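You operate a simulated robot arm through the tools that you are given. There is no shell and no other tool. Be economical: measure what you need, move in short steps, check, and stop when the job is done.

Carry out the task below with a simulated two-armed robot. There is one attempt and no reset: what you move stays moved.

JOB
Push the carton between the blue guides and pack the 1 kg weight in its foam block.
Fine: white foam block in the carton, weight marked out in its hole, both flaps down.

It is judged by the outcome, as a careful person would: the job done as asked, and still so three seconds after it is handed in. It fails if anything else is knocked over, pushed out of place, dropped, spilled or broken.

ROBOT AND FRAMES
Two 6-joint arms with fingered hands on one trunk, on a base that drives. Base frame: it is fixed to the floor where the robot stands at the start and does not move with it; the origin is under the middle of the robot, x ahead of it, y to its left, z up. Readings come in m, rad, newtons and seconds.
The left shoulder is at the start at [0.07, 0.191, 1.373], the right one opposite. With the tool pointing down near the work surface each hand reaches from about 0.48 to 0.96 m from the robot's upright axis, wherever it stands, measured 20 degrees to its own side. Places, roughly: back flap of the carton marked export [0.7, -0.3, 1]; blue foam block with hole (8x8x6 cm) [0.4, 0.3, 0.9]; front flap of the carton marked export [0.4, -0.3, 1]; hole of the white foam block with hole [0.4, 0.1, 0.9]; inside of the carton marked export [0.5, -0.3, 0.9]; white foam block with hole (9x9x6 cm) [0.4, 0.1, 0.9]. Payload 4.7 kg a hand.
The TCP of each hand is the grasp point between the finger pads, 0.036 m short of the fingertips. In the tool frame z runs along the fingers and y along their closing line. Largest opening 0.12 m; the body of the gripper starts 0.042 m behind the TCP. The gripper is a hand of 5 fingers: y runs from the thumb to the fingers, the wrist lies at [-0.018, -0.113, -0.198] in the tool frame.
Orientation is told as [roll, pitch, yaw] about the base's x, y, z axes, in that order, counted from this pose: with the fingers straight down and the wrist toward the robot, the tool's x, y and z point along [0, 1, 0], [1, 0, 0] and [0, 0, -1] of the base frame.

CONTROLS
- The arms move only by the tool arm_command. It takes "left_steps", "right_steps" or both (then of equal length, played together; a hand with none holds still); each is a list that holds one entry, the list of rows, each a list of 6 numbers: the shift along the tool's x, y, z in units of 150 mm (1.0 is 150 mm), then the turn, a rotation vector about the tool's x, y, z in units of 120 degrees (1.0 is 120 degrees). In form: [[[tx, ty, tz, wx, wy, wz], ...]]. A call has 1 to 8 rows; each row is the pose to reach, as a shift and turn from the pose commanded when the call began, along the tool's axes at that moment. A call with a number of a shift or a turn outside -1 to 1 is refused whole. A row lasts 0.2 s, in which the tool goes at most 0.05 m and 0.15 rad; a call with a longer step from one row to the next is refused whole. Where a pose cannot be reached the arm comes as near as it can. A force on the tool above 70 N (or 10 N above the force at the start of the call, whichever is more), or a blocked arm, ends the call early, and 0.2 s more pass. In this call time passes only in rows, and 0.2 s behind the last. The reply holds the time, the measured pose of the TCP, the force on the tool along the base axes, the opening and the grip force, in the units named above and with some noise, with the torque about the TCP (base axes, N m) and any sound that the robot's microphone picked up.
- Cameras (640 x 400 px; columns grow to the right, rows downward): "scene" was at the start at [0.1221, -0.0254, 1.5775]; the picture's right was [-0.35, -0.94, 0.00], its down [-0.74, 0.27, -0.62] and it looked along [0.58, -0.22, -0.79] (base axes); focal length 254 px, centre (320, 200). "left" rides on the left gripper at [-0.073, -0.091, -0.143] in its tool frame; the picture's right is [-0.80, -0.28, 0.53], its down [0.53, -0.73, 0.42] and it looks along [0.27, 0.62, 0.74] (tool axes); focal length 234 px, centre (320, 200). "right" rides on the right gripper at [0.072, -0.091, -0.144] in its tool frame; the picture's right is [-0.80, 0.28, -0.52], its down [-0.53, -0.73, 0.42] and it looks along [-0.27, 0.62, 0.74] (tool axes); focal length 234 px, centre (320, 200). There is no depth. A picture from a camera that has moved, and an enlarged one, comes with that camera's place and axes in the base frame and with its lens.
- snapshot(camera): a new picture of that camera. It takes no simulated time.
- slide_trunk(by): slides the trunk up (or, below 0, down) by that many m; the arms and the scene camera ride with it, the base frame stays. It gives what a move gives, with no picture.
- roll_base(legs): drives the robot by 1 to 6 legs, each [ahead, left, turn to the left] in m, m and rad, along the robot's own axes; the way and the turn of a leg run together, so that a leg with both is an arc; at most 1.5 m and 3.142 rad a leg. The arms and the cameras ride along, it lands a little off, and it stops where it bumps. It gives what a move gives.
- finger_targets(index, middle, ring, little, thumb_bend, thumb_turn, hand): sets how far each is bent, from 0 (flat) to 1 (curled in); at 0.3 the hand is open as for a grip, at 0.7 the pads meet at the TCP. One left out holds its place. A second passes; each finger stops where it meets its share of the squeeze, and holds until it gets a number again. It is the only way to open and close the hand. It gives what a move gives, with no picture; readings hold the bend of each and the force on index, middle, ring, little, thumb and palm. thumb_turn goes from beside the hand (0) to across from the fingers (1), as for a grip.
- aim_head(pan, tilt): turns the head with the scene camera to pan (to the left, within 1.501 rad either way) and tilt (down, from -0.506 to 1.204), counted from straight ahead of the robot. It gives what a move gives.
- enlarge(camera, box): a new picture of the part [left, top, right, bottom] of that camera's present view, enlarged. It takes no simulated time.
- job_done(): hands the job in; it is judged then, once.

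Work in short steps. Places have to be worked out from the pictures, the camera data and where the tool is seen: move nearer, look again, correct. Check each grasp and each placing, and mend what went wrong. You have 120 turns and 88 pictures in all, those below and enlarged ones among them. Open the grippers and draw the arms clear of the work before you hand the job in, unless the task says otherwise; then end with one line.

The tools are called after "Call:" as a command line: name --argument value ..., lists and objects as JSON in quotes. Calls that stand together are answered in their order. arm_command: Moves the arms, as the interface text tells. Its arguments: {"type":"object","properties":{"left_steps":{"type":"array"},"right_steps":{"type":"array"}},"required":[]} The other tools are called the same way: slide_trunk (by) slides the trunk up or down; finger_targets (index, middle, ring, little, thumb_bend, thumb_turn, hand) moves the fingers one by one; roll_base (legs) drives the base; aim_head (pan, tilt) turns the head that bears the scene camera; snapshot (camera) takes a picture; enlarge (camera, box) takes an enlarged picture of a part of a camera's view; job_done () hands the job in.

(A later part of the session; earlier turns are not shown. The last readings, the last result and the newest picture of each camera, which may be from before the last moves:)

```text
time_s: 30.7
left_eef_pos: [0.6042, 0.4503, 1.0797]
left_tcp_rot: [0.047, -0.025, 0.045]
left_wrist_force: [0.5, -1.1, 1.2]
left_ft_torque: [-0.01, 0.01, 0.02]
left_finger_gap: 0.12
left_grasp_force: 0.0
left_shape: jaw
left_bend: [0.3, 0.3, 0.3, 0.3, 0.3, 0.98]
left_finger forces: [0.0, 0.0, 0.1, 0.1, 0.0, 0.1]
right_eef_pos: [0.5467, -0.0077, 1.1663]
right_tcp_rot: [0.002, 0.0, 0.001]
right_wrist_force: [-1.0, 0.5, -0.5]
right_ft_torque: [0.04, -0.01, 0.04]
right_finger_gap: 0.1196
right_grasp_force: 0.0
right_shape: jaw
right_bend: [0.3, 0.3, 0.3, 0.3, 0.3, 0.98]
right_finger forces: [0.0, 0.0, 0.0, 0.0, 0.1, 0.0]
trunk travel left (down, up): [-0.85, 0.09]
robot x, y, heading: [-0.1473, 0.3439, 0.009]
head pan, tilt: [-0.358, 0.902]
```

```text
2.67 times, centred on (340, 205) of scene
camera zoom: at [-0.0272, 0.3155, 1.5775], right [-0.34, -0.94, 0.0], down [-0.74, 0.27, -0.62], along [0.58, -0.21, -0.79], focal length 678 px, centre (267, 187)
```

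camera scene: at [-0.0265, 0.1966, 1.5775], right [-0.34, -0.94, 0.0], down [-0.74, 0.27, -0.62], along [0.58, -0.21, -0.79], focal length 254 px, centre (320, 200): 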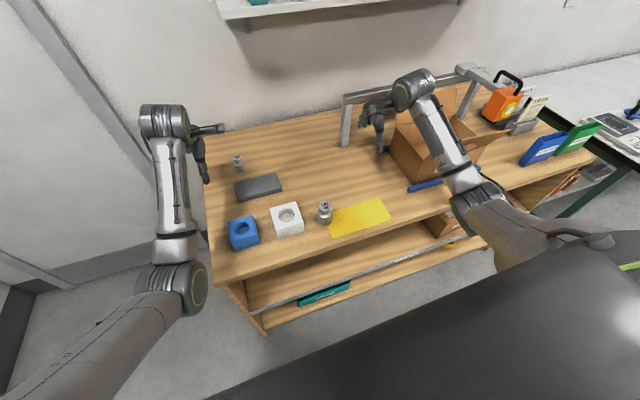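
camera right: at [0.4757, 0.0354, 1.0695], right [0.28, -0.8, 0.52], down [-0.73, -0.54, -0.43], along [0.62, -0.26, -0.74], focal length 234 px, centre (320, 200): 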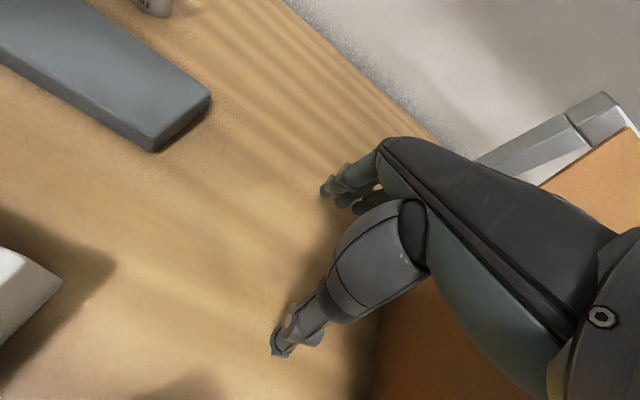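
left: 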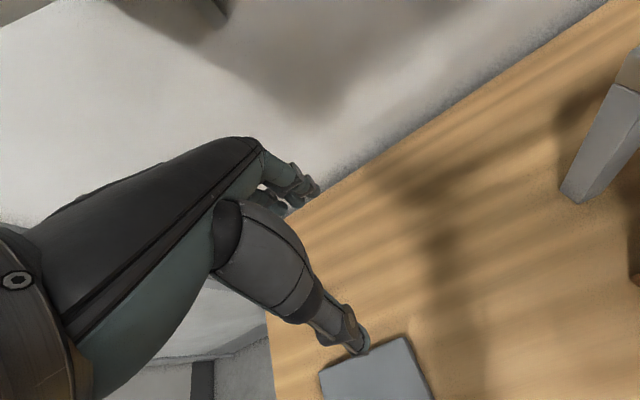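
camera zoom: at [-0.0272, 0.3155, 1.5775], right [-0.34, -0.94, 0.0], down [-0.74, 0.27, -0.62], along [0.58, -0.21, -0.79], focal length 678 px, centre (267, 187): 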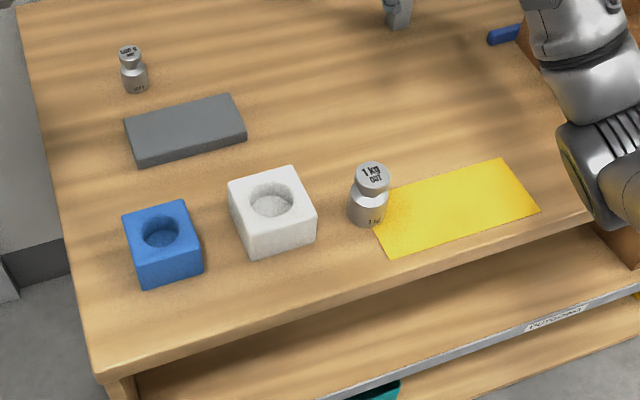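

Foam centre ≈ (0.447, 0.137), square to the axes; weight ≈ (0.42, 0.015), 8 cm tall. Move the right hand above the foam.

Call:
arm_command --right_steps '[[[0.2, -0.1, 0, 0, 0, 0], [0.4, -0.22, 0, 0, 0, 0], [0.6, -0.35, 0.05, 0, 0, 0], [0.8, -0.5, 0.2, 0, 0, 0], [0.965, -0.6, 0.4, 0, 0, 0], [0.965, -0.667, 0.6, 0, 0, 0], [0.965, -0.667, 0.8, 0, 0, 0]]]'

Call:
snapshot --camera "right"

Call:
enlarge --camera "scene" --box '[220, 130, 460, 280]'

```text
time_s: 32.3
left_eef_pos: [0.6029, 0.4513, 1.0783]
left_tcp_rot: [0.046, -0.026, 0.045]
left_wrist_force: [0.4, 0.4, -0.6]
left_ft_torque: [-0.04, 0.0, 0.06]
left_finger_gap: 0.1199
left_grasp_force: 0.1
left_shape: jaw
left_bend: [0.3, 0.3, 0.3, 0.3, 0.3, 0.98]
left_finger forces: [0.1, 0.0, 0.0, 0.1, 0.0, 0.0]
right_eef_pos: [0.4462, 0.1394, 1.0477]
right_tcp_rot: [0.0, -0.001, 0.001]
right_wrist_force: [1.0, 0.0, -0.3]
right_ft_torque: [0.01, -0.02, 0.01]
right_finger_gap: 0.1197
right_grasp_force: 0.1
right_shape: jaw
right_bend: [0.3, 0.3, 0.3, 0.3, 0.3, 0.98]
right_finger forces: [0.1, 0.1, 0.0, 0.0, 0.0, 0.0]
right hand out of reach, approached as far as the arm can: row 3, 4, 5
trunk travel left (down, up): [-0.85, 0.09]
robot x, y, heading: [-0.1495, 0.3408, 0.01]
head pan, tilt: [-0.358, 0.902]
```

```text
66 pictures are left
camera right: at [0.3556, 0.2118, 1.1917], right [0.28, -0.8, 0.53], down [-0.73, -0.53, -0.43], along [0.62, -0.27, -0.74], focal length 234 px, centre (320, 200)
```

right: 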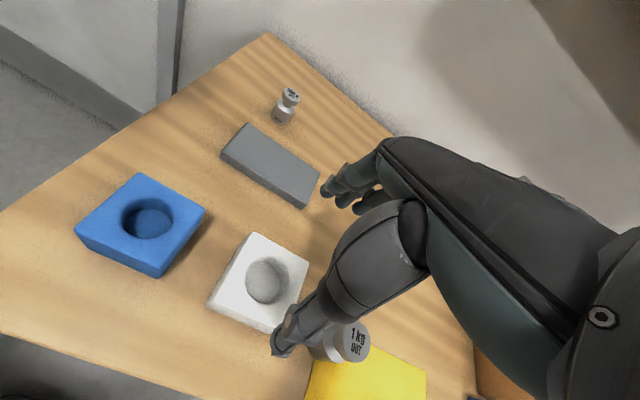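

```text
2.67 times, centred on (340, 205) of scene
camera zoom: at [-0.0272, 0.3169, 1.5776], right [-0.34, -0.94, 0.0], down [-0.74, 0.27, -0.62], along [0.58, -0.21, -0.79], focal length 678 px, centre (267, 187)
```

zoom: 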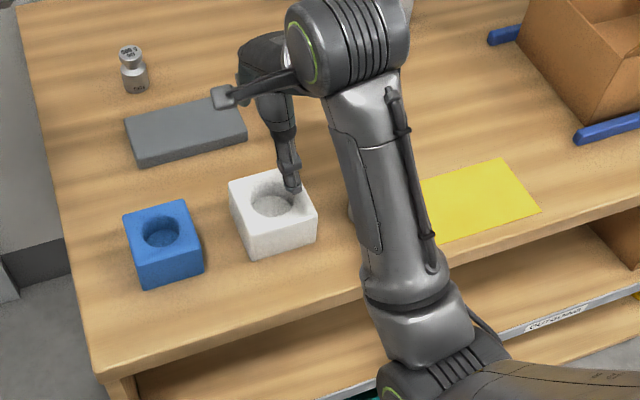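

Above the foam. Hand-camera triangulation puts the foam centre near (0.438, 0.142); adjust slightly and descend to just above it.

Call:
arm_command --right_steps '[[[0.02, -0.04, 0.2, 0, 0, 0], [0.02, -0.04, 0.4, 0, 0, 0], [0.02, -0.04, 0.5, 0, 0, 0]]]'

Call:
snapshot --camera "right"

Call:
enlarge --camera "scene" --box '[260, 150, 380, 225]'

```text
time_s: 33.1
left_eef_pos: [0.6031, 0.4513, 1.0781]
left_tcp_rot: [0.047, -0.027, 0.043]
left_wrist_force: [-0.7, 0.1, -0.3]
left_ft_torque: [0.02, -0.01, 0.0]
left_finger_gap: 0.12
left_grasp_force: 0.2
left_shape: jaw
left_bend: [0.3, 0.3, 0.3, 0.3, 0.3, 0.98]
left_finger forces: [0.1, 0.0, 0.0, 0.0, 0.1, 0.0]
right_eef_pos: [0.4394, 0.1411, 0.9716]
right_tcp_rot: [0.0, 0.001, 0.001]
right_wrist_force: [-0.1, 0.3, -0.8]
right_ft_torque: [-0.01, 0.04, 0.03]
right_finger_gap: 0.1198
right_grasp_force: 0.1
right_shape: jaw
right_bend: [0.3, 0.3, 0.3, 0.3, 0.3, 0.98]
right_finger forces: [0.0, 0.1, 0.0, 0.0, 0.1, 0.0]
trunk travel left (down, up): [-0.85, 0.09]
robot x, y, heading: [-0.1511, 0.3385, 0.009]
head pan, tilt: [-0.358, 0.902]
```

```text
64 pictures are left
camera right: at [0.3486, 0.2147, 1.1169], right [0.28, -0.8, 0.53], down [-0.73, -0.53, -0.42], along [0.62, -0.27, -0.74], focal length 234 px, centre (320, 200)
```

right: 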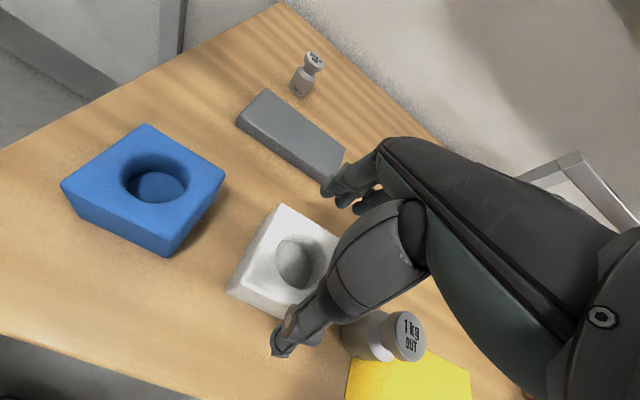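

```text
5.33 times, centred on (320, 188) of scene
camera zoom: at [-0.0273, 0.3169, 1.5775], right [-0.34, -0.94, 0.0], down [-0.74, 0.27, -0.62], along [0.58, -0.21, -0.79], focal length 1356 px, centre (320, 267)
```

zoom: 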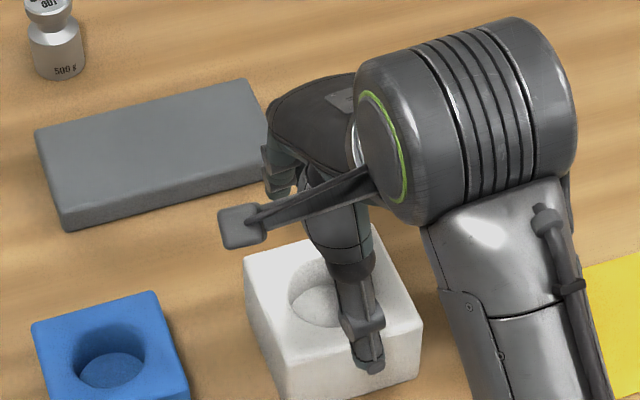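

Alignment is good (thumb tip at x≈0.375, foam front face ≈0.40). Descend around the foam.

Call:
arm_command --right_steps '[[[-0.01, 0.015, 0.12, 0, 0, 0], [-0.01, 0.015, 0.24, 0, 0, 0], [-0.01, 0.015, 0.36, 0, 0, 0], [-0.01, 0.015, 0.43, 0, 0, 0]]]'

```text
time_s: 34.1
left_eef_pos: [0.603, 0.4505, 1.0788]
left_tcp_rot: [0.045, -0.026, 0.044]
left_wrist_force: [-0.4, 0.1, -0.7]
left_ft_torque: [0.0, -0.02, -0.04]
left_finger_gap: 0.1202
left_grasp_force: 0.1
left_shape: jaw
left_bend: [0.3, 0.3, 0.3, 0.3, 0.3, 0.98]
left_finger forces: [0.0, 0.0, 0.0, 0.0, 0.1, 0.1]
right_eef_pos: [0.4413, 0.1381, 0.9067]
right_tcp_rot: [0.0, 0.002, 0.002]
right_wrist_force: [-0.7, -0.9, 0.1]
right_ft_torque: [-0.03, 0.02, 0.0]
right_finger_gap: 0.1199
right_grasp_force: 0.1
right_shape: jaw
right_bend: [0.3, 0.3, 0.3, 0.3, 0.3, 0.98]
right_finger forces: [0.0, 0.0, 0.0, 0.1, 0.1, 0.0]
trunk travel left (down, up): [-0.85, 0.09]
robot x, y, heading: [-0.1458, 0.3398, 0.014]
head pan, tilt: [-0.358, 0.902]
```

No contact on the way down. Close the fingers on the foam.

Call:
finger_targets --hand "right" --index 0.5 --middle 0.5 --ring 0.5 --little 0.5 --thumb_bend 0.5

```text
time_s: 35.1
left_eef_pos: [0.6036, 0.4522, 1.0782]
left_tcp_rot: [0.048, -0.027, 0.044]
left_wrist_force: [0.5, -0.3, 0.0]
left_ft_torque: [0.02, 0.01, 0.01]
left_finger_gap: 0.1197
left_grasp_force: 0.0
left_shape: jaw
left_bend: [0.3, 0.3, 0.3, 0.3, 0.3, 0.98]
left_finger forces: [0.0, 0.0, 0.1, 0.0, 0.0, 0.0]
right_eef_pos: [0.4419, 0.1389, 0.9074]
right_tcp_rot: [0.0, 0.001, 0.001]
right_wrist_force: [2.6, -0.4, 3.5]
right_ft_torque: [-0.04, -0.26, -0.01]
right_finger_gap: 0.0997
right_grasp_force: 27.8
right_shape: fingers
right_bend: [0.37, 0.45, 0.45, 0.5, 0.41, 0.96]
right_finger forces: [17.4, 5.7, 5.1, 0.1, 27.0, 0.1]
trunk travel left (down, up): [-0.85, 0.09]
robot x, y, heading: [-0.1498, 0.3447, 0.01]
head pan, tilt: [-0.358, 0.902]
```

Firm grip (~28 N). Lift and check.

Call:
arm_command --right_steps '[[[0, 0, -0.15, 0, 0, 0], [0, 0, -0.35, 0, 0, 0], [0, 0, -0.6, 0, 0, 0], [0, 0, -0.85, 0, 0, 0]]]'

Call:
enlarge --camera "scene" --box '[220, 130, 460, 280]'

Call:
snapshot --camera "right"

```text
time_s: 36.1
left_eef_pos: [0.6026, 0.4518, 1.0765]
left_tcp_rot: [0.048, -0.027, 0.044]
left_wrist_force: [0.9, 0.5, 0.8]
left_ft_torque: [0.01, -0.02, 0.02]
left_finger_gap: 0.1195
left_grasp_force: 0.0
left_shape: jaw
left_bend: [0.3, 0.3, 0.3, 0.3, 0.3, 0.98]
left_finger forces: [0.0, 0.0, 0.1, 0.1, 0.0, 0.1]
right_eef_pos: [0.4408, 0.1375, 1.0345]
right_tcp_rot: [0.0, 0.0, 0.001]
right_wrist_force: [-0.2, -0.4, -0.4]
right_ft_torque: [0.01, 0.02, -0.03]
right_finger_gap: 0.0995
right_grasp_force: 26.3
right_shape: fingers
right_bend: [0.38, 0.46, 0.46, 0.5, 0.41, 0.96]
right_finger forces: [16.4, 5.1, 4.7, 0.0, 27.5, 0.1]
trunk travel left (down, up): [-0.85, 0.09]
robot x, y, heading: [-0.1516, 0.339, 0.005]
head pan, tilt: [-0.358, 0.902]
```

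```text
2.67 times, centred on (340, 205) of scene
camera zoom: at [-0.027, 0.3169, 1.5774], right [-0.34, -0.94, 0.0], down [-0.74, 0.27, -0.62], along [0.58, -0.21, -0.79], focal length 678 px, centre (267, 187)
```

zoom: 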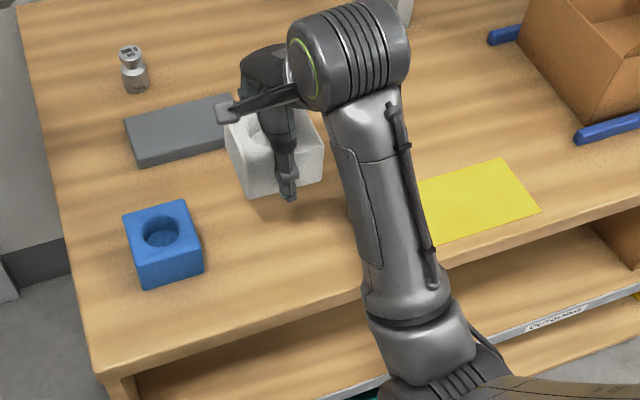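

```text
61 pictures are left
camera right: at [0.3509, 0.2119, 1.1793], right [0.28, -0.8, 0.53], down [-0.73, -0.53, -0.42], along [0.62, -0.27, -0.74], focal length 234 px, centre (320, 200)
```

right: 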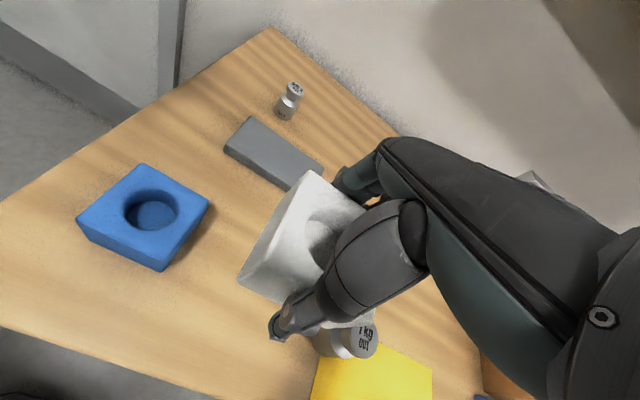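

Foam is held level. Raise the trunk to gain clearance over the flaps.

Call:
slide_trunk --by 0.085

```text
time_s: 37.3
left_eef_pos: [0.6038, 0.4499, 1.1626]
left_tcp_rot: [0.046, -0.025, 0.043]
left_wrist_force: [0.0, 0.3, 1.0]
left_ft_torque: [0.0, -0.05, -0.03]
left_finger_gap: 0.12
left_grasp_force: 0.1
left_shape: jaw
left_bend: [0.3, 0.3, 0.3, 0.3, 0.3, 0.98]
left_finger forces: [0.0, 0.1, 0.0, 0.0, 0.0, 0.0]
right_eef_pos: [0.4414, 0.1387, 1.1177]
right_tcp_rot: [0.0, -0.002, 0.002]
right_wrist_force: [0.2, -1.0, -0.2]
right_ft_torque: [-0.01, 0.01, -0.02]
right_finger_gap: 0.0996
right_grasp_force: 26.7
right_shape: fingers
right_bend: [0.38, 0.46, 0.46, 0.5, 0.41, 0.96]
right_finger forces: [16.3, 5.1, 4.7, 0.0, 27.6, 0.0]
trunk travel left (down, up): [-0.935, 0.005]
robot x, y, heading: [-0.1453, 0.3459, 0.012]
head pan, tilt: [-0.358, 0.902]
```

Drive back 0.1 m and then right 0.54 m, holding the foam in front of the carton.

Call:
roll_base --legs '[[-0.1, 0, -0.008], [0, -0.54, 0]]'

Call:
aim_head --pan -0.3 --tilt 0.85

Call:
snapshot --camera "scene"

```text
time_s: 41.2
left_eef_pos: [0.5069, -0.1116, 1.1636]
left_tcp_rot: [0.046, -0.026, 0.034]
left_wrist_force: [-0.7, -0.5, 0.3]
left_ft_torque: [-0.02, 0.03, 0.02]
left_finger_gap: 0.1198
left_grasp_force: 0.1
left_shape: jaw
left_bend: [0.3, 0.3, 0.3, 0.3, 0.3, 0.98]
left_finger forces: [0.0, 0.0, 0.0, 0.0, 0.1, 0.0]
right_eef_pos: [0.3401, -0.4227, 1.119]
right_tcp_rot: [-0.001, -0.002, -0.008]
right_wrist_force: [0.0, 1.0, 0.1]
right_ft_torque: [-0.03, -0.01, -0.01]
right_finger_gap: 0.0997
right_grasp_force: 26.8
right_shape: fingers
right_bend: [0.38, 0.46, 0.46, 0.5, 0.41, 0.96]
right_finger forces: [16.4, 5.1, 4.7, 0.0, 27.5, 0.0]
trunk travel left (down, up): [-0.935, 0.005]
robot x, y, heading: [-0.2463, -0.2169, -0.004]
head pan, tilt: [-0.358, 0.902]
```

```text
time_s: 41.9
left_eef_pos: [0.5062, -0.1131, 1.1623]
left_tcp_rot: [0.048, -0.026, 0.033]
left_wrist_force: [0.0, -0.9, 0.3]
left_ft_torque: [0.0, 0.02, -0.01]
left_finger_gap: 0.1199
left_grasp_force: 0.0
left_shape: jaw
left_bend: [0.3, 0.3, 0.3, 0.3, 0.3, 0.98]
left_finger forces: [0.1, 0.0, 0.0, 0.1, 0.1, 0.0]
right_eef_pos: [0.3414, -0.423, 1.1191]
right_tcp_rot: [-0.001, -0.002, -0.008]
right_wrist_force: [0.3, 0.0, -0.5]
right_ft_torque: [-0.02, 0.04, -0.01]
right_finger_gap: 0.0997
right_grasp_force: 26.9
right_shape: fingers
right_bend: [0.38, 0.46, 0.46, 0.5, 0.41, 0.96]
right_finger forces: [16.4, 5.1, 4.7, 0.0, 27.4, 0.0]
trunk travel left (down, up): [-0.935, 0.005]
robot x, y, heading: [-0.2481, -0.2159, -0.003]
head pan, tilt: [-0.3, 0.85]
```

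```text
60 pictures are left
camera scene: at [-0.1219, -0.2375, 1.6666], right [-0.3, -0.95, 0.0], down [-0.72, 0.22, -0.66], along [0.63, -0.2, -0.75], focal length 254 px, centre (320, 200)
```

scene: 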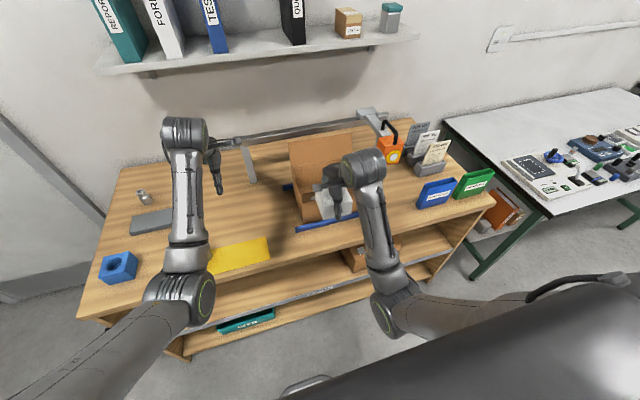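

Now lift to z≈1.18 and start turning the hand +90° in front of the carton.

Call:
arm_command --right_steps '[[[0, 0, -0.2, 0, 0, 0], [0, 0, -0.4, 0, 0, -0.05], [0, 0, -0.45, 0, 0, -0.12], [0, 0, -0.45, 0, 0, -0.19], [0, 0, -0.45, 0, 0, -0.26], [0, 0, -0.45, 0, 0, -0.33], [0, 0, -0.45, 0, 0, -0.4], [0, 0, -0.45, 0, 0, -0.46]]]'

```text
time_s: 43.7
left_eef_pos: [0.5067, -0.1132, 1.163]
left_tcp_rot: [0.047, -0.024, 0.033]
left_wrist_force: [-0.3, 0.2, 0.2]
left_ft_torque: [0.02, 0.01, -0.01]
left_finger_gap: 0.1201
left_grasp_force: 0.1
left_shape: jaw
left_bend: [0.3, 0.3, 0.3, 0.3, 0.3, 0.98]
left_finger forces: [0.0, 0.0, 0.0, 0.0, 0.0, 0.1]
right_eef_pos: [0.3405, -0.4246, 1.1869]
right_tcp_rot: [0.001, 0.0, 0.957]
right_wrist_force: [-0.2, -0.1, 0.0]
right_ft_torque: [0.03, 0.03, 0.0]
right_finger_gap: 0.0992
right_grasp_force: 25.9
right_shape: fingers
right_bend: [0.38, 0.46, 0.46, 0.5, 0.41, 0.96]
right_finger forces: [16.2, 5.0, 4.6, 0.0, 27.1, 0.0]
right hand out of reach, approached as far as the arm can: row 2, 3
trunk travel left (down, up): [-0.935, 0.005]
robot x, y, heading: [-0.246, -0.2143, -0.003]
head pan, tilt: [-0.3, 0.85]
```

Turn is going well. Finish the turn while moving forward over the front flap.

Call:
arm_command --right_steps '[[[-0.14, 0.05, 0, 0, 0, -0.06], [-0.28, 0.1, 0, 0, 0, -0.12], [-0.42, 0.15, 0, 0, 0, -0.18], [-0.56, 0.2, 0, 0, 0, -0.24], [-0.714, 0.26, 0, 0, 0, -0.293]]]'

Call:
snapshot --camera "scene"

```text
time_s: 44.9
left_eef_pos: [0.5085, -0.1125, 1.1624]
left_tcp_rot: [0.048, -0.025, 0.035]
left_wrist_force: [0.1, 0.8, -0.3]
left_ft_torque: [-0.05, 0.02, 0.0]
left_finger_gap: 0.1197
left_grasp_force: 0.1
left_shape: jaw
left_bend: [0.3, 0.3, 0.3, 0.3, 0.3, 0.98]
left_finger forces: [0.0, 0.1, 0.1, 0.0, 0.1, 0.0]
right_eef_pos: [0.4508, -0.4532, 1.1853]
right_tcp_rot: [0.002, -0.001, 1.571]
right_wrist_force: [0.5, -0.3, -0.8]
right_ft_torque: [0.02, 0.04, -0.01]
right_finger_gap: 0.0995
right_grasp_force: 26.0
right_shape: fingers
right_bend: [0.38, 0.46, 0.46, 0.5, 0.41, 0.96]
right_finger forces: [16.2, 5.1, 4.7, 0.0, 27.0, 0.0]
trunk travel left (down, up): [-0.935, 0.005]
robot x, y, heading: [-0.2499, -0.2157, 0.003]
head pan, tilt: [-0.3, 0.85]
```

```text
59 pictures are left
camera scene: at [-0.1199, -0.2371, 1.6664], right [-0.3, -0.95, 0.0], down [-0.72, 0.22, -0.66], along [0.63, -0.2, -0.75], focal length 254 px, centre (320, 200)
```

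scene: 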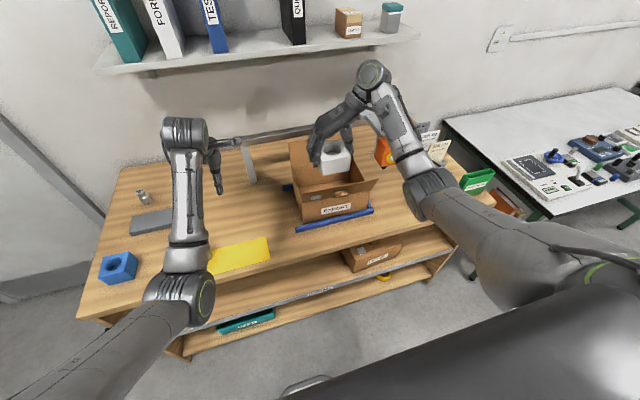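

Very clear view now. Move over the carton's middle, then zoom to check.

Call:
arm_command --right_steps '[[[-0.2, -0.05, 0, 0, 0, 0], [-0.4, -0.1, 0, 0, 0, 0], [-0.55, -0.13, 0, 0, 0, 0], [-0.68, -0.147, 0, 0, 0, 0]]]'

Call:
enlarge --camera "scene" --box '[260, 110, 420, 240]'

```text
time_s: 45.9
left_eef_pos: [0.5066, -0.112, 1.1627]
left_tcp_rot: [0.047, -0.027, 0.035]
left_wrist_force: [0.1, -0.3, -0.1]
left_ft_torque: [0.01, -0.01, -0.04]
left_finger_gap: 0.1199
left_grasp_force: 0.2
left_shape: jaw
left_bend: [0.3, 0.3, 0.3, 0.3, 0.3, 0.98]
left_finger forces: [0.1, 0.0, 0.0, 0.0, 0.1, 0.0]
right_eef_pos: [0.5531, -0.4758, 1.1873]
right_tcp_rot: [-0.001, 0.0, 1.569]
right_wrist_force: [0.9, 0.8, -0.3]
right_ft_torque: [0.0, 0.01, -0.06]
right_finger_gap: 0.0992
right_grasp_force: 26.7
right_shape: fingers
right_bend: [0.38, 0.46, 0.46, 0.5, 0.41, 0.96]
right_finger forces: [16.3, 5.0, 4.6, 0.0, 27.0, 0.1]
trunk travel left (down, up): [-0.935, 0.005]
robot x, y, heading: [-0.2474, -0.2125, -0.001]
head pan, tilt: [-0.3, 0.85]
```

```text
3.08 times, centred on (340, 175) of scene
camera zoom: at [-0.1214, -0.2366, 1.6665], right [-0.3, -0.95, 0.0], down [-0.72, 0.22, -0.66], along [0.63, -0.2, -0.75], focal length 783 px, centre (258, 277)
```

zoom: 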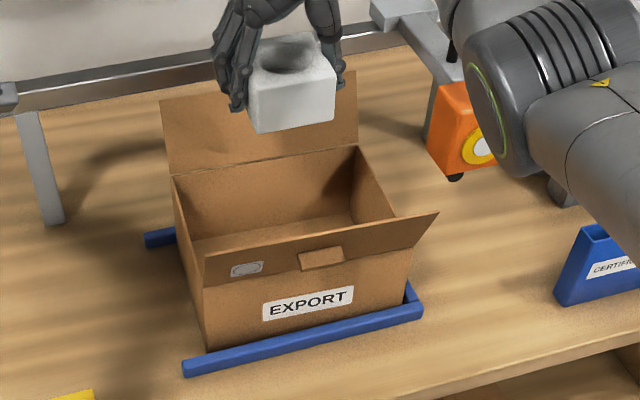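

Carton interior centre ≈ (0.552, −0.48); the foam is right over it. Descend the first half.

Call:
arm_command --right_steps '[[[0, 0, 0.2, 0, 0, 0], [0, 0, 0.4, 0, 0, 0], [0, 0, 0.6, 0, 0, 0], [0, 0, 0.8, 0, 0, 0], [0, 0, 1.0, 0, 0, 0]]]'

Call:
snapshot --camera "scene"

```text
time_s: 47.1
left_eef_pos: [0.5064, -0.1131, 1.163]
left_tcp_rot: [0.047, -0.027, 0.034]
left_wrist_force: [0.0, -0.1, -0.5]
left_ft_torque: [0.02, 0.02, 0.01]
left_finger_gap: 0.1198
left_grasp_force: 0.0
left_shape: jaw
left_bend: [0.3, 0.3, 0.3, 0.3, 0.3, 0.98]
left_finger forces: [0.0, 0.0, 0.0, 0.0, 0.0, 0.0]
right_eef_pos: [0.5355, -0.4758, 1.0411]
right_tcp_rot: [-0.001, 0.0, 1.569]
right_wrist_force: [0.1, 0.1, 1.2]
right_ft_torque: [0.02, 0.01, 0.0]
right_finger_gap: 0.099
right_grasp_force: 26.0
right_shape: fingers
right_bend: [0.38, 0.46, 0.46, 0.5, 0.41, 0.96]
right_finger forces: [16.2, 5.0, 4.6, 0.1, 27.0, 0.0]
right hand out of reach, approached as far as the arm can: row 4, 5
trunk travel left (down, up): [-0.935, 0.005]
robot x, y, heading: [-0.2487, -0.2142, 0.001]
head pan, tilt: [-0.3, 0.85]
```

```text
57 pictures are left
camera scene: at [-0.1211, -0.2384, 1.6666], right [-0.3, -0.95, 0.0], down [-0.72, 0.22, -0.66], along [0.63, -0.2, -0.75], focal length 254 px, centre (320, 200)
```

scene: 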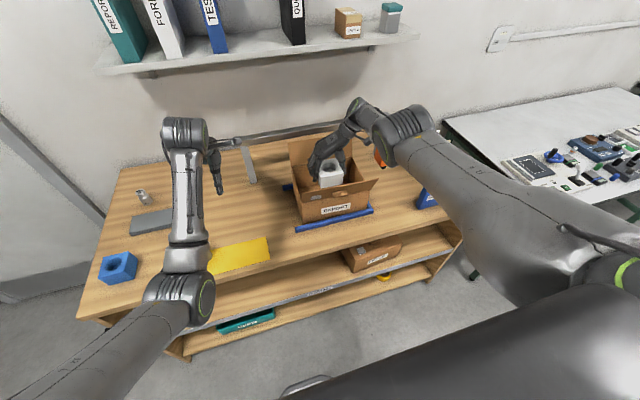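

The arm is fully stretched. Raise, pull back 0.1 m, drive the base 0.1 m forward so the hand ends in the same place with margin.

Call:
arm_command --right_steps '[[[0, 0, -0.3, 0, 0, 0], [0, 0, -0.6, 0, 0, 0], [0, 0, -0.9, 0, 0, 0], [0.25, 0, -0.95, 0, 0, 0], [0.45, 0, -0.95, 0, 0, 0], [0.58, 0, -0.95, 0, 0, 0]]]'

Call:
roll_base --legs '[[0.1, 0, 0]]'

```text
time_s: 48.5
left_eef_pos: [0.506, -0.1123, 1.1619]
left_tcp_rot: [0.047, -0.026, 0.032]
left_wrist_force: [0.1, -0.9, -0.3]
left_ft_torque: [0.0, 0.0, 0.04]
left_finger_gap: 0.1199
left_grasp_force: 0.0
left_shape: jaw
left_bend: [0.3, 0.3, 0.3, 0.3, 0.3, 0.98]
left_finger forces: [0.0, 0.0, 0.0, 0.0, 0.1, 0.0]
right_eef_pos: [0.5625, -0.4892, 1.1757]
right_tcp_rot: [0.002, 0.002, 1.571]
right_wrist_force: [-0.1, -0.3, 0.4]
right_ft_torque: [-0.03, 0.02, 0.04]
right_finger_gap: 0.0996
right_grasp_force: 26.6
right_shape: fingers
right_bend: [0.38, 0.46, 0.46, 0.5, 0.41, 0.96]
right_finger forces: [16.2, 5.0, 4.6, 0.0, 27.0, 0.0]
right hand out of reach, approached as far as the arm can: row 1, 2, 3, 4, 5, 6
trunk travel left (down, up): [-0.935, 0.005]
robot x, y, heading: [-0.2484, -0.2171, -0.007]
head pan, tilt: [-0.3, 0.85]
```

```text
time_s: 49.6
left_eef_pos: [0.6026, -0.1129, 1.1657]
left_tcp_rot: [0.047, -0.03, 0.033]
left_wrist_force: [-0.6, 0.7, -0.1]
left_ft_torque: [0.01, -0.05, -0.02]
left_finger_gap: 0.1197
left_grasp_force: 0.0
left_shape: jaw
left_bend: [0.3, 0.3, 0.3, 0.3, 0.3, 0.98]
left_finger forces: [0.0, 0.0, 0.0, 0.0, 0.1, 0.0]
right_eef_pos: [0.6588, -0.489, 1.1793]
right_tcp_rot: [0.0, -0.001, 1.569]
right_wrist_force: [-0.9, -0.5, 0.4]
right_ft_torque: [0.03, -0.01, -0.05]
right_finger_gap: 0.0993
right_grasp_force: 26.1
right_shape: fingers
right_bend: [0.38, 0.46, 0.46, 0.5, 0.41, 0.96]
right_finger forces: [16.2, 5.0, 4.5, 0.0, 26.9, 0.1]
trunk travel left (down, up): [-0.935, 0.005]
robot x, y, heading: [-0.1495, -0.217, 0.001]
head pan, tilt: [-0.3, 0.85]
```

The retraction lagged, but no contact (the foam is above the back flap). Move back over the carton centre.

Call:
arm_command --right_steps '[[[0.18, 0, -0.03, 0, 0, 0], [0.36, 0.03, -0.03, 0, 0, 0], [0.54, 0.05, 0, 0, 0, 0], [0.69, 0.06, 0, 0, 0, 0]]]'

Call:
snapshot --camera "scene"

```text
time_s: 50.6
left_eef_pos: [0.607, -0.1153, 1.1626]
left_tcp_rot: [0.046, -0.026, 0.033]
left_wrist_force: [-0.1, 1.0, 0.4]
left_ft_torque: [-0.02, -0.01, 0.0]
left_finger_gap: 0.12
left_grasp_force: 0.2
left_shape: jaw
left_bend: [0.3, 0.3, 0.3, 0.3, 0.3, 0.98]
left_finger forces: [0.0, 0.0, 0.1, 0.1, 0.1, 0.0]
right_eef_pos: [0.658, -0.4924, 1.1614]
right_tcp_rot: [0.002, -0.001, 1.572]
right_wrist_force: [0.1, -0.5, -0.9]
right_ft_torque: [0.01, -0.01, 0.02]
right_finger_gap: 0.0994
right_grasp_force: 26.0
right_shape: fingers
right_bend: [0.38, 0.46, 0.46, 0.5, 0.41, 0.96]
right_finger forces: [16.2, 5.0, 4.6, 0.1, 27.0, 0.0]
right hand out of reach, approached as far as the arm can: row 1, 2, 3, 4
trunk travel left (down, up): [-0.935, 0.005]
robot x, y, heading: [-0.1484, -0.2149, -0.005]
head pan, tilt: [-0.3, 0.85]
```

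```text
56 pictures are left
camera scene: at [-0.0218, -0.2382, 1.6666], right [-0.3, -0.95, 0.0], down [-0.72, 0.22, -0.66], along [0.63, -0.2, -0.75], focal length 254 px, centre (320, 200)
```

scene: 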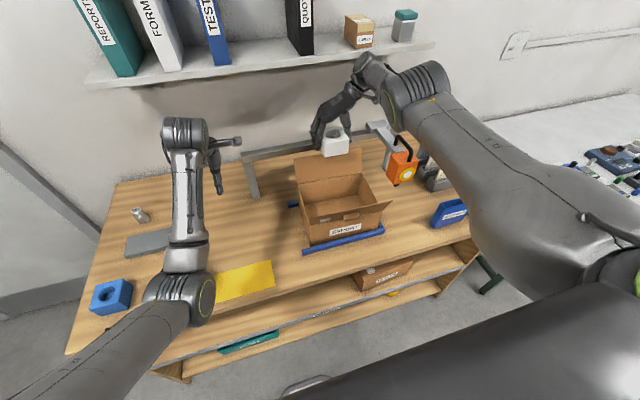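

The arm has straightened and stuck at its singular stretch. I try lifting while retracting to let the elbow bend.

Call:
arm_command --right_steps '[[[0.1, 0.1, -0.15, 0, 0, 0.05], [0.2, 0.2, -0.3, 0, 0, 0.1], [0.35, 0.3, -0.3, 0, 0, 0.15], [0.5, 0.4, -0.3, 0, 0, 0.2], [0.6, 0.5, -0.3, 0, 0, 0.25], [0.7, 0.5, -0.3, 0, 0, 0.3]]]'

```text
time_s: 52.0
left_eef_pos: [0.6048, -0.1127, 1.1629]
left_tcp_rot: [0.048, -0.024, 0.034]
left_wrist_force: [0.5, -0.2, -0.1]
left_ft_torque: [-0.04, 0.02, 0.02]
left_finger_gap: 0.1202
left_grasp_force: 0.0
left_shape: jaw
left_bend: [0.3, 0.3, 0.3, 0.3, 0.3, 0.98]
left_finger forces: [0.0, 0.1, 0.0, 0.0, 0.0, 0.1]
right_eef_pos: [0.7419, -0.4384, 1.1887]
right_tcp_rot: [0.006, 0.004, 0.942]
right_wrist_force: [0.2, 0.6, 0.4]
right_ft_torque: [0.04, 0.02, 0.02]
right_finger_gap: 0.0993
right_grasp_force: 26.7
right_shape: fingers
right_bend: [0.38, 0.46, 0.46, 0.5, 0.41, 0.96]
right_finger forces: [16.2, 5.0, 4.5, 0.0, 26.9, 0.0]
right hand out of reach, approached as far as the arm can: row 1, 2, 3, 4, 5, 6
trunk travel left (down, up): [-0.935, 0.005]
robot x, y, heading: [-0.1455, -0.2146, -0.003]
head pan, tilt: [-0.3, 0.85]
```

Still stretched. I command a clear up-and-inward retreat, the direction in which elbow bending moves the wrist.

Call:
arm_command --right_steps '[[[0.05, 0, -0.2, 0, 0, 0], [0.1, 0, -0.4, 0, 0, 0], [0.2, 0, -0.6, 0, 0, 0], [0.35, -0.03, -0.75, 0, 0, 0], [0.5, -0.06, -0.87, 0, 0, 0], [0.62, -0.09, -0.95, 0, 0, 0], [0.74, -0.12, -1.0, 0, 0, 0], [0.9, -0.15, -1.0, 0, 0, 0]]]'

Call:
snapshot --camera "scene"

```text
time_s: 53.8
left_eef_pos: [0.6037, -0.1126, 1.1654]
left_tcp_rot: [0.047, -0.029, 0.033]
left_wrist_force: [-0.8, 0.1, -0.2]
left_ft_torque: [0.01, -0.01, -0.03]
left_finger_gap: 0.1199
left_grasp_force: 0.1
left_shape: jaw
left_bend: [0.3, 0.3, 0.3, 0.3, 0.3, 0.98]
left_finger forces: [0.0, 0.1, 0.0, 0.0, 0.1, 0.0]
right_eef_pos: [0.7464, -0.3905, 1.3431]
right_tcp_rot: [0.002, 0.0, 0.94]
right_wrist_force: [-8.0, -2.0, 0.1]
right_ft_torque: [0.06, -0.15, -0.14]
right_finger_gap: 0.0992
right_grasp_force: 30.9
right_shape: fingers
right_bend: [0.38, 0.46, 0.46, 0.51, 0.41, 0.96]
right_finger forces: [16.1, 5.0, 4.4, 9.0, 27.4, 0.0]
right hand out of reach, approached as far as the arm can: row 1, 2, 3, 4, 5, 6, 7, 8
trunk travel left (down, up): [-0.935, 0.005]
robot x, y, heading: [-0.1486, -0.2157, -0.005]
head pan, tilt: [-0.3, 0.85]
```

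```text
55 pictures are left
camera scene: at [-0.0245, -0.2378, 1.6668], right [-0.3, -0.95, 0.0], down [-0.72, 0.22, -0.66], along [0.63, -0.2, -0.75], focal length 254 px, centre (320, 200)
```

scene: 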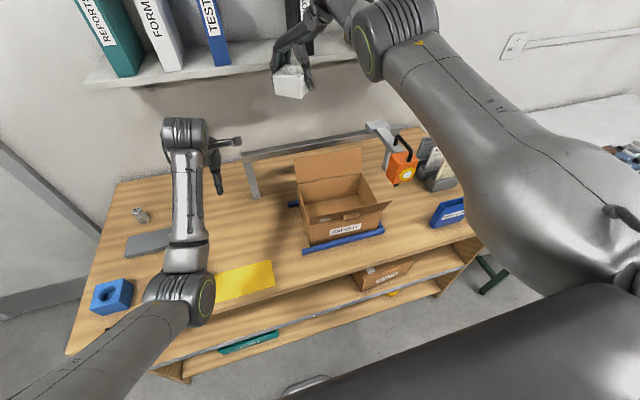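

The little finger touches the wall shelf edge; back the base away at once.

Call:
roll_base --legs '[[-0.2, 0, 0]]'

Call:
snapshot --camera "scene"

```text
time_s: 55.4
left_eef_pos: [0.4081, -0.1111, 1.1603]
left_tcp_rot: [0.047, -0.021, 0.036]
left_wrist_force: [1.3, -0.1, 0.4]
left_ft_torque: [-0.01, 0.04, -0.01]
left_finger_gap: 0.1198
left_grasp_force: 0.2
left_shape: jaw
left_bend: [0.3, 0.3, 0.3, 0.3, 0.3, 0.98]
left_finger forces: [0.0, 0.1, 0.1, 0.0, 0.1, 0.0]
right_eef_pos: [0.5519, -0.3879, 1.3376]
right_tcp_rot: [0.007, 0.002, 0.945]
right_wrist_force: [0.2, -0.2, -1.5]
right_ft_torque: [-0.02, 0.04, 0.03]
right_finger_gap: 0.0993
right_grasp_force: 26.6
right_shape: fingers
right_bend: [0.38, 0.46, 0.46, 0.5, 0.41, 0.96]
right_finger forces: [16.4, 5.0, 4.7, 0.0, 27.0, 0.0]
trunk travel left (down, up): [-0.935, 0.005]
robot x, y, heading: [-0.3469, -0.2144, -0.0]
head pan, tilt: [-0.3, 0.85]
```

```text
54 pictures are left
camera scene: at [-0.2169, -0.2373, 1.666], right [-0.29, -0.96, 0.0], down [-0.72, 0.22, -0.66], along [0.63, -0.19, -0.75], focal length 254 px, centre (320, 200)
```

scene: 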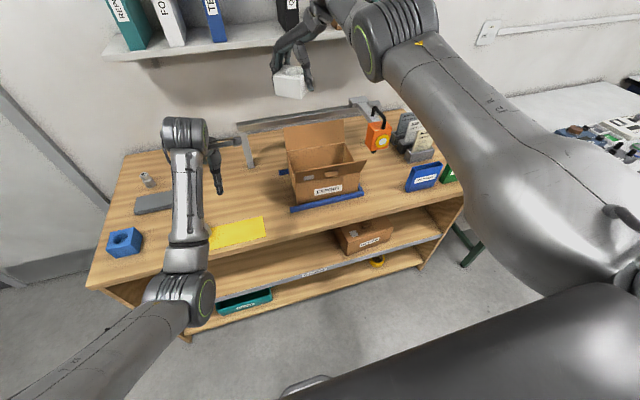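

Clear again; carton untouched. Try the opposite perpendicular (down and outward, slightly back) to unlock the elbow.

Call:
arm_command --right_steps '[[[0, -0.1, 0.12, 0, 0, 0], [0, -0.2, 0.24, 0, 0, 0], [0, -0.3, 0.36, 0, 0, 0], [0, -0.4, 0.48, 0, 0, 0], [0.1, -0.55, 0.5, 0, 0, 0], [0.25, -0.65, 0.5, 0, 0, 0], [0.45, -0.75, 0.5, 0, 0, 0]]]'

```text
time_s: 57.0
left_eef_pos: [0.4064, -0.1095, 1.1634]
left_tcp_rot: [0.048, -0.025, 0.037]
left_wrist_force: [-0.2, -0.6, -1.1]
left_ft_torque: [0.0, -0.02, 0.01]
left_finger_gap: 0.1197
left_grasp_force: 0.1
left_shape: jaw
left_bend: [0.3, 0.3, 0.3, 0.3, 0.3, 0.98]
left_finger forces: [0.2, 0.0, 0.0, 0.0, 0.1, 0.0]
right_eef_pos: [0.5449, -0.4531, 1.2631]
right_tcp_rot: [0.005, 0.002, 0.944]
right_wrist_force: [-0.2, -0.7, 0.0]
right_ft_torque: [-0.03, -0.02, -0.01]
right_finger_gap: 0.0992
right_grasp_force: 26.6
right_shape: fingers
right_bend: [0.38, 0.46, 0.46, 0.5, 0.41, 0.96]
right_finger forces: [16.3, 5.0, 4.6, 0.0, 27.0, 0.0]
right hand out of reach, approached as far as the arm can: row 1, 2, 3, 4, 5, 6, 7
trunk travel left (down, up): [-0.935, 0.005]
robot x, y, heading: [-0.3487, -0.2151, -0.002]
head pan, tilt: [-0.3, 0.85]
```

The commanded pose may have crept deep inside the arm's unreachable core. I'll command outward to bring the command back in range and see how it responds.

Call:
arm_command --right_steps '[[[-0.2, 0.15, 0, 0, 0, 0], [-0.4, 0.3, 0, 0, 0, 0], [-0.6, 0.44, 0, 0, 0, 0], [-0.8, 0.586, 0, 0, 0, 0]]]'

```text
time_s: 58.0
left_eef_pos: [0.4063, -0.1107, 1.1636]
left_tcp_rot: [0.047, -0.026, 0.037]
left_wrist_force: [-0.7, 0.1, 0.0]
left_ft_torque: [0.02, -0.01, -0.01]
left_finger_gap: 0.1199
left_grasp_force: 0.1
left_shape: jaw
left_bend: [0.3, 0.3, 0.3, 0.3, 0.3, 0.98]
left_finger forces: [0.0, 0.0, 0.1, 0.1, 0.0, 0.0]
right_eef_pos: [0.5487, -0.4539, 1.2623]
right_tcp_rot: [0.005, 0.002, 0.944]
right_wrist_force: [-0.3, 0.2, -0.6]
right_ft_torque: [0.02, 0.0, 0.01]
right_finger_gap: 0.0991
right_grasp_force: 26.9
right_shape: fingers
right_bend: [0.38, 0.46, 0.46, 0.5, 0.41, 0.96]
right_finger forces: [16.3, 5.0, 4.5, 0.0, 26.8, 0.0]
right hand out of reach, approached as far as the arm can: row 1, 2, 3, 4
trunk travel left (down, up): [-0.935, 0.005]
robot x, y, heading: [-0.3499, -0.2144, -0.0]
head pan, tilt: [-0.3, 0.85]
```

No change, as expected. Bring the command further out, then swing down-inward.

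Call:
arm_command --right_steps '[[[-0.2, 0.15, 0, 0, 0, 0], [-0.4, 0.3, 0, 0, 0, 0], [-0.6, 0.44, 0, 0, 0, 0], [-0.8, 0.586, 0, 0, 0, 0], [-0.7, 0.68, 0.15, 0, 0, 0], [-0.6, 0.78, 0.3, 0, 0, 0], [-0.5, 0.88, 0.45, 0, 0, 0], [-0.45, 0.95, 0.5, 0, 0, 0]]]'

```text
time_s: 59.8
left_eef_pos: [0.4058, -0.1106, 1.163]
left_tcp_rot: [0.046, -0.026, 0.035]
left_wrist_force: [0.2, -0.4, -0.3]
left_ft_torque: [0.01, -0.01, 0.02]
left_finger_gap: 0.1198
left_grasp_force: 0.1
left_shape: jaw
left_bend: [0.3, 0.3, 0.3, 0.3, 0.3, 0.98]
left_finger forces: [0.1, 0.0, 0.0, 0.0, 0.0, 0.0]
right_eef_pos: [0.5462, -0.4227, 1.194]
right_tcp_rot: [0.004, 0.001, 0.945]
right_wrist_force: [0.5, 0.0, -0.3]
right_ft_torque: [0.02, 0.02, 0.01]
right_finger_gap: 0.0992
right_grasp_force: 26.2
right_shape: fingers
right_bend: [0.38, 0.46, 0.46, 0.5, 0.42, 0.96]
right_finger forces: [16.2, 4.9, 4.4, 0.1, 26.9, 0.0]
right hand out of reach, approached as far as the arm can: row 1, 2, 3, 4, 5, 6, 7, 8
trunk travel left (down, up): [-0.935, 0.005]
robot x, y, heading: [-0.3474, -0.2174, 0.0]
head pan, tilt: [-0.3, 0.85]
```

Readings show the wrist sits exactly on the stretched sphere (0.786 m), with each command restarting from the reached pose. I'll move tangentially (up-inward) with no inward pull first, then retract in the last rows.

Call:
arm_command --right_steps '[[[0.042, 0.08, -0.11, 0, 0, 0], [0.085, 0.16, -0.22, 0, 0, 0], [0.127, 0.24, -0.333, 0, 0, 0], [0.17, 0.317, -0.445, 0, 0, 0], [0.212, 0.396, -0.556, 0, 0, 0], [0.254, 0.475, -0.667, 0, 0, 0], [0.36, 0.4, -0.667, 0, 0, 0], [0.47, 0.32, -0.667, 0, 0, 0]]]'

```text
time_s: 61.6
left_eef_pos: [0.4052, -0.1113, 1.1627]
left_tcp_rot: [0.049, -0.025, 0.037]
left_wrist_force: [0.4, -0.2, -0.1]
left_ft_torque: [0.0, -0.01, 0.0]
left_finger_gap: 0.1201
left_grasp_force: 0.1
left_shape: jaw
left_bend: [0.3, 0.3, 0.3, 0.3, 0.3, 0.98]
left_finger forces: [0.1, 0.0, 0.1, 0.0, 0.0, 0.0]
right_eef_pos: [0.5506, -0.3441, 1.2928]
right_tcp_rot: [0.005, 0.001, 0.944]
right_wrist_force: [0.4, -0.4, -0.3]
right_ft_torque: [0.0, 0.0, 0.01]
right_finger_gap: 0.0991
right_grasp_force: 26.0
right_shape: fingers
right_bend: [0.38, 0.46, 0.46, 0.5, 0.42, 0.96]
right_finger forces: [16.1, 5.0, 4.4, 0.1, 26.5, 0.1]
right hand out of reach, approached as far as the arm can: row 3, 4, 5, 6, 7, 8
trunk travel left (down, up): [-0.935, 0.005]
robot x, y, heading: [-0.3456, -0.2151, 0.003]
head pan, tilt: [-0.3, 0.85]
```

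Rows 1–2 were reachable and the wrist is now slightly inside the sphere. Try retracting gently.

Call:
arm_command --right_steps '[[[0.05, -0.04, -0.05, 0, 0, 0], [0.11, -0.08, -0.05, 0, 0, 0], [0.22, -0.16, -0.05, 0, 0, 0], [0.33, -0.24, -0.05, 0, 0, 0], [0.44, -0.32, -0.05, 0, 0, 0]]]'

```text
time_s: 62.8
left_eef_pos: [0.4038, -0.1105, 1.1623]
left_tcp_rot: [0.047, -0.026, 0.036]
left_wrist_force: [-0.3, -0.4, 0.2]
left_ft_torque: [0.03, -0.01, -0.03]
left_finger_gap: 0.1197
left_grasp_force: 0.1
left_shape: jaw
left_bend: [0.3, 0.3, 0.3, 0.3, 0.3, 0.98]
left_finger forces: [0.0, 0.0, 0.1, 0.1, 0.0, 0.0]
right_eef_pos: [0.5485, -0.3455, 1.3012]
right_tcp_rot: [0.003, 0.004, 0.945]
right_wrist_force: [0.7, -0.1, -0.6]
right_ft_torque: [0.02, 0.0, 0.0]
right_finger_gap: 0.0992
right_grasp_force: 26.2
right_shape: fingers
right_bend: [0.38, 0.46, 0.46, 0.5, 0.42, 0.96]
right_finger forces: [16.1, 4.9, 4.4, 0.1, 26.6, 0.1]
right hand out of reach, approached as far as the arm can: row 1, 2, 3, 4, 5
trunk travel left (down, up): [-0.935, 0.005]
robot x, y, heading: [-0.3479, -0.2181, -0.004]
head pan, tilt: [-0.3, 0.85]
```

Not yet. Test the opposite tangential direction the same way.

Call:
arm_command --right_steps '[[[-0.06, -0.094, 0.11, 0, 0, 0], [-0.12, -0.188, 0.22, 0, 0, 0], [-0.18, -0.28, 0.333, 0, 0, 0], [-0.24, -0.375, 0.445, 0, 0, 0], [-0.3, -0.47, 0.556, 0, 0, 0], [-0.358, -0.563, 0.667, 0, 0, 0], [-0.3, -0.6, 0.667, 0, 0, 0], [-0.2, -0.67, 0.667, 0, 0, 0]]]'

```text
time_s: 64.6
left_eef_pos: [0.4055, -0.1097, 1.1626]
left_tcp_rot: [0.047, -0.026, 0.037]
left_wrist_force: [-0.3, -0.5, 0.6]
left_ft_torque: [0.01, 0.0, 0.0]
left_finger_gap: 0.1198
left_grasp_force: 0.1
left_shape: jaw
left_bend: [0.3, 0.3, 0.3, 0.3, 0.3, 0.98]
left_finger forces: [0.1, 0.0, 0.1, 0.0, 0.1, 0.0]
right_eef_pos: [0.5424, -0.4422, 1.2002]
right_tcp_rot: [0.007, 0.0, 0.945]
right_wrist_force: [-0.8, 0.3, 0.2]
right_ft_torque: [0.02, 0.02, 0.02]
right_finger_gap: 0.0992
right_grasp_force: 25.7
right_shape: fingers
right_bend: [0.38, 0.46, 0.46, 0.5, 0.42, 0.96]
right_finger forces: [16.0, 5.0, 4.3, 0.0, 26.4, 0.0]
right hand out of reach, approached as far as the arm can: row 7, 8
trunk travel left (down, up): [-0.935, 0.005]
robot x, y, heading: [-0.3503, -0.2189, -0.002]
head pan, tilt: [-0.3, 0.85]
```

Tangential moves work but retraction does not; perhaps the elbow slipped slightly past straight. I'll push outward first to bring the elbow to zero, then sweep up, then retract.

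Call:
arm_command --right_steps '[[[-0.2, 0.15, 0, 0, 0, 0], [-0.4, 0.3, 0, 0, 0, 0], [-0.2, 0.15, -0.25, 0, 0, 0], [0.0, 0.0, -0.5, 0, 0, 0], [0.0, 0.0, -0.75, 0, 0, 0], [0.0, 0.0, -1.0, 0, 0, 0], [0.1, -0.07, -1.0, 0, 0, 0], [0.3, -0.21, -1.0, 0, 0, 0]]]'

Call:
snapshot --camera "scene"

```text
refused: row 3 steps farther than a row can; nothing moved
```

```text
53 pictures are left
camera scene: at [-0.2224, -0.2368, 1.6666], right [-0.29, -0.96, 0.0], down [-0.72, 0.22, -0.66], along [0.63, -0.19, -0.75], focal length 254 px, centre (320, 200)
```

scene: 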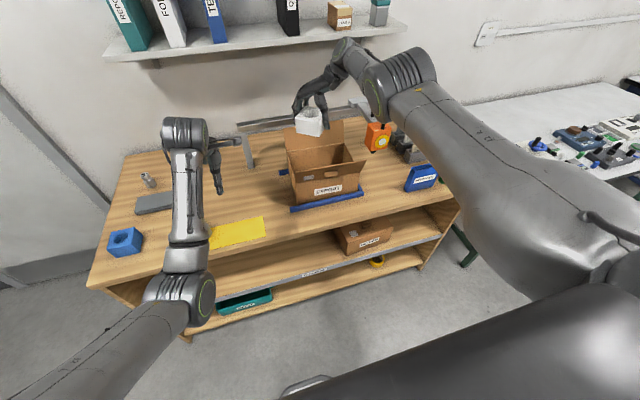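

Shelf items are all in place. Repeat the unlocking attempt with legal steps.

Call:
arm_command --right_steps '[[[-0.2, 0.15, 0, 0, 0, 0], [-0.2, 0.15, -0.25, 0, 0, 0], [-0.1, 0.07, -0.45, 0, 0, 0], [0.0, 0.0, -0.65, 0, 0, 0], [0.0, 0.0, -0.85, 0, 0, 0], [0.0, 0.0, -1.0, 0, 0, 0], [0.1, -0.07, -1.0, 0, 0, 0], [0.3, -0.21, -1.0, 0, 0, 0]]]'

```text
time_s: 66.4
left_eef_pos: [0.4053, -0.1112, 1.1635]
left_tcp_rot: [0.047, -0.027, 0.037]
left_wrist_force: [-0.4, 1.1, -0.2]
left_ft_torque: [-0.02, 0.04, 0.0]
left_finger_gap: 0.1202
left_grasp_force: 0.0
left_shape: jaw
left_bend: [0.3, 0.3, 0.3, 0.3, 0.3, 0.98]
left_finger forces: [0.0, 0.0, 0.0, 0.1, 0.0, 0.0]
right_eef_pos: [0.5436, -0.4476, 1.3569]
right_tcp_rot: [0.006, 0.002, 0.944]
right_wrist_force: [0.6, -0.1, 0.2]
right_ft_torque: [-0.03, 0.01, 0.01]
right_finger_gap: 0.0993
right_grasp_force: 25.7
right_shape: fingers
right_bend: [0.38, 0.46, 0.46, 0.5, 0.42, 0.96]
right_finger forces: [15.9, 4.7, 4.4, 0.0, 26.3, 0.0]
right hand out of reach, approached as far as the arm can: row 1, 2, 3, 4, 7, 8
trunk travel left (down, up): [-0.935, 0.005]
robot x, y, heading: [-0.3498, -0.2173, 0.002]
head pan, tilt: [-0.3, 0.85]
```

Try turning the hand back toward yaw 0 with the TCP fixed – this requires the elbow to bend.

Call:
arm_command --right_steps '[[[0, 0, 0, 0, 0, 0.065], [0, 0, 0, 0, 0, 0.13], [0, 0, 0, 0, 0, 0.195], [0, 0, 0, 0, 0, 0.26], [0, 0, 0, 0, 0, 0.325], [0, 0, 0, 0, 0, 0.39], [0, 0, 0, 0, 0, 0.45]]]'

```text
time_s: 68.0
left_eef_pos: [0.4056, -0.1096, 1.1618]
left_tcp_rot: [0.048, -0.027, 0.035]
left_wrist_force: [-0.1, -0.4, 0.1]
left_ft_torque: [-0.05, 0.03, 0.01]
left_finger_gap: 0.1198
left_grasp_force: 0.0
left_shape: jaw
left_bend: [0.3, 0.3, 0.3, 0.3, 0.3, 0.98]
left_finger forces: [0.0, 0.0, 0.0, 0.0, 0.0, 0.1]
right_eef_pos: [0.6064, -0.4466, 1.3613]
right_tcp_rot: [0.0, 0.005, 0.0]
right_wrist_force: [0.2, 0.0, -0.1]
right_ft_torque: [-0.01, 0.03, 0.01]
right_finger_gap: 0.0988
right_grasp_force: 25.3
right_shape: fingers
right_bend: [0.38, 0.46, 0.46, 0.5, 0.42, 0.96]
right_finger forces: [16.1, 4.9, 4.3, 0.0, 26.1, 0.0]
right hand out of reach, approached as far as the arm can: row 1, 2, 3, 4, 5, 6, 7
trunk travel left (down, up): [-0.935, 0.005]
robot x, y, heading: [-0.3485, -0.2166, -0.002]
head pan, tilt: [-0.3, 0.85]
```

The elbow stays locked straight, but orientation, swinging, base and trunk all work. I'll place the foam that way: swing down to z≈1.16 with the hand turned +90° again.

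Call:
arm_command --right_steps '[[[0.0, -0.08, 0.1, 0, 0, -0.065], [0.0, -0.16, 0.2, 0, 0, -0.13], [0.0, -0.24, 0.3, 0, 0, -0.195], [-0.03, -0.32, 0.4, 0, 0, -0.26], [-0.05, -0.4, 0.5, 0, 0, -0.325], [-0.08, -0.48, 0.6, 0, 0, -0.39], [-0.1, -0.56, 0.7, 0, 0, -0.455], [-0.12, -0.64, 0.8, 0, 0, -0.52]]]'

```text
time_s: 69.8
left_eef_pos: [0.4068, -0.112, 1.1643]
left_tcp_rot: [0.046, -0.028, 0.037]
left_wrist_force: [-0.3, -0.1, -0.1]
left_ft_torque: [0.02, 0.0, 0.01]
left_finger_gap: 0.1199
left_grasp_force: 0.1
left_shape: jaw
left_bend: [0.3, 0.3, 0.3, 0.3, 0.3, 0.98]
left_finger forces: [0.0, 0.1, 0.0, 0.1, 0.0, 0.1]
right_eef_pos: [0.5243, -0.4691, 1.2416]
right_tcp_rot: [0.008, 0.003, 1.094]
right_wrist_force: [0.2, -0.1, 0.0]
right_ft_torque: [0.01, 0.03, 0.04]
right_finger_gap: 0.0987
right_grasp_force: 25.3
right_shape: fingers
right_bend: [0.38, 0.46, 0.46, 0.5, 0.42, 0.96]
right_finger forces: [15.8, 4.8, 4.2, 0.0, 26.1, 0.0]
right hand out of reach, approached as far as the arm can: row 1, 2, 3, 4, 5, 6, 7, 8
trunk travel left (down, up): [-0.935, 0.005]
robot x, y, heading: [-0.349, -0.2154, 0.0]
head pan, tilt: [-0.3, 0.85]
```

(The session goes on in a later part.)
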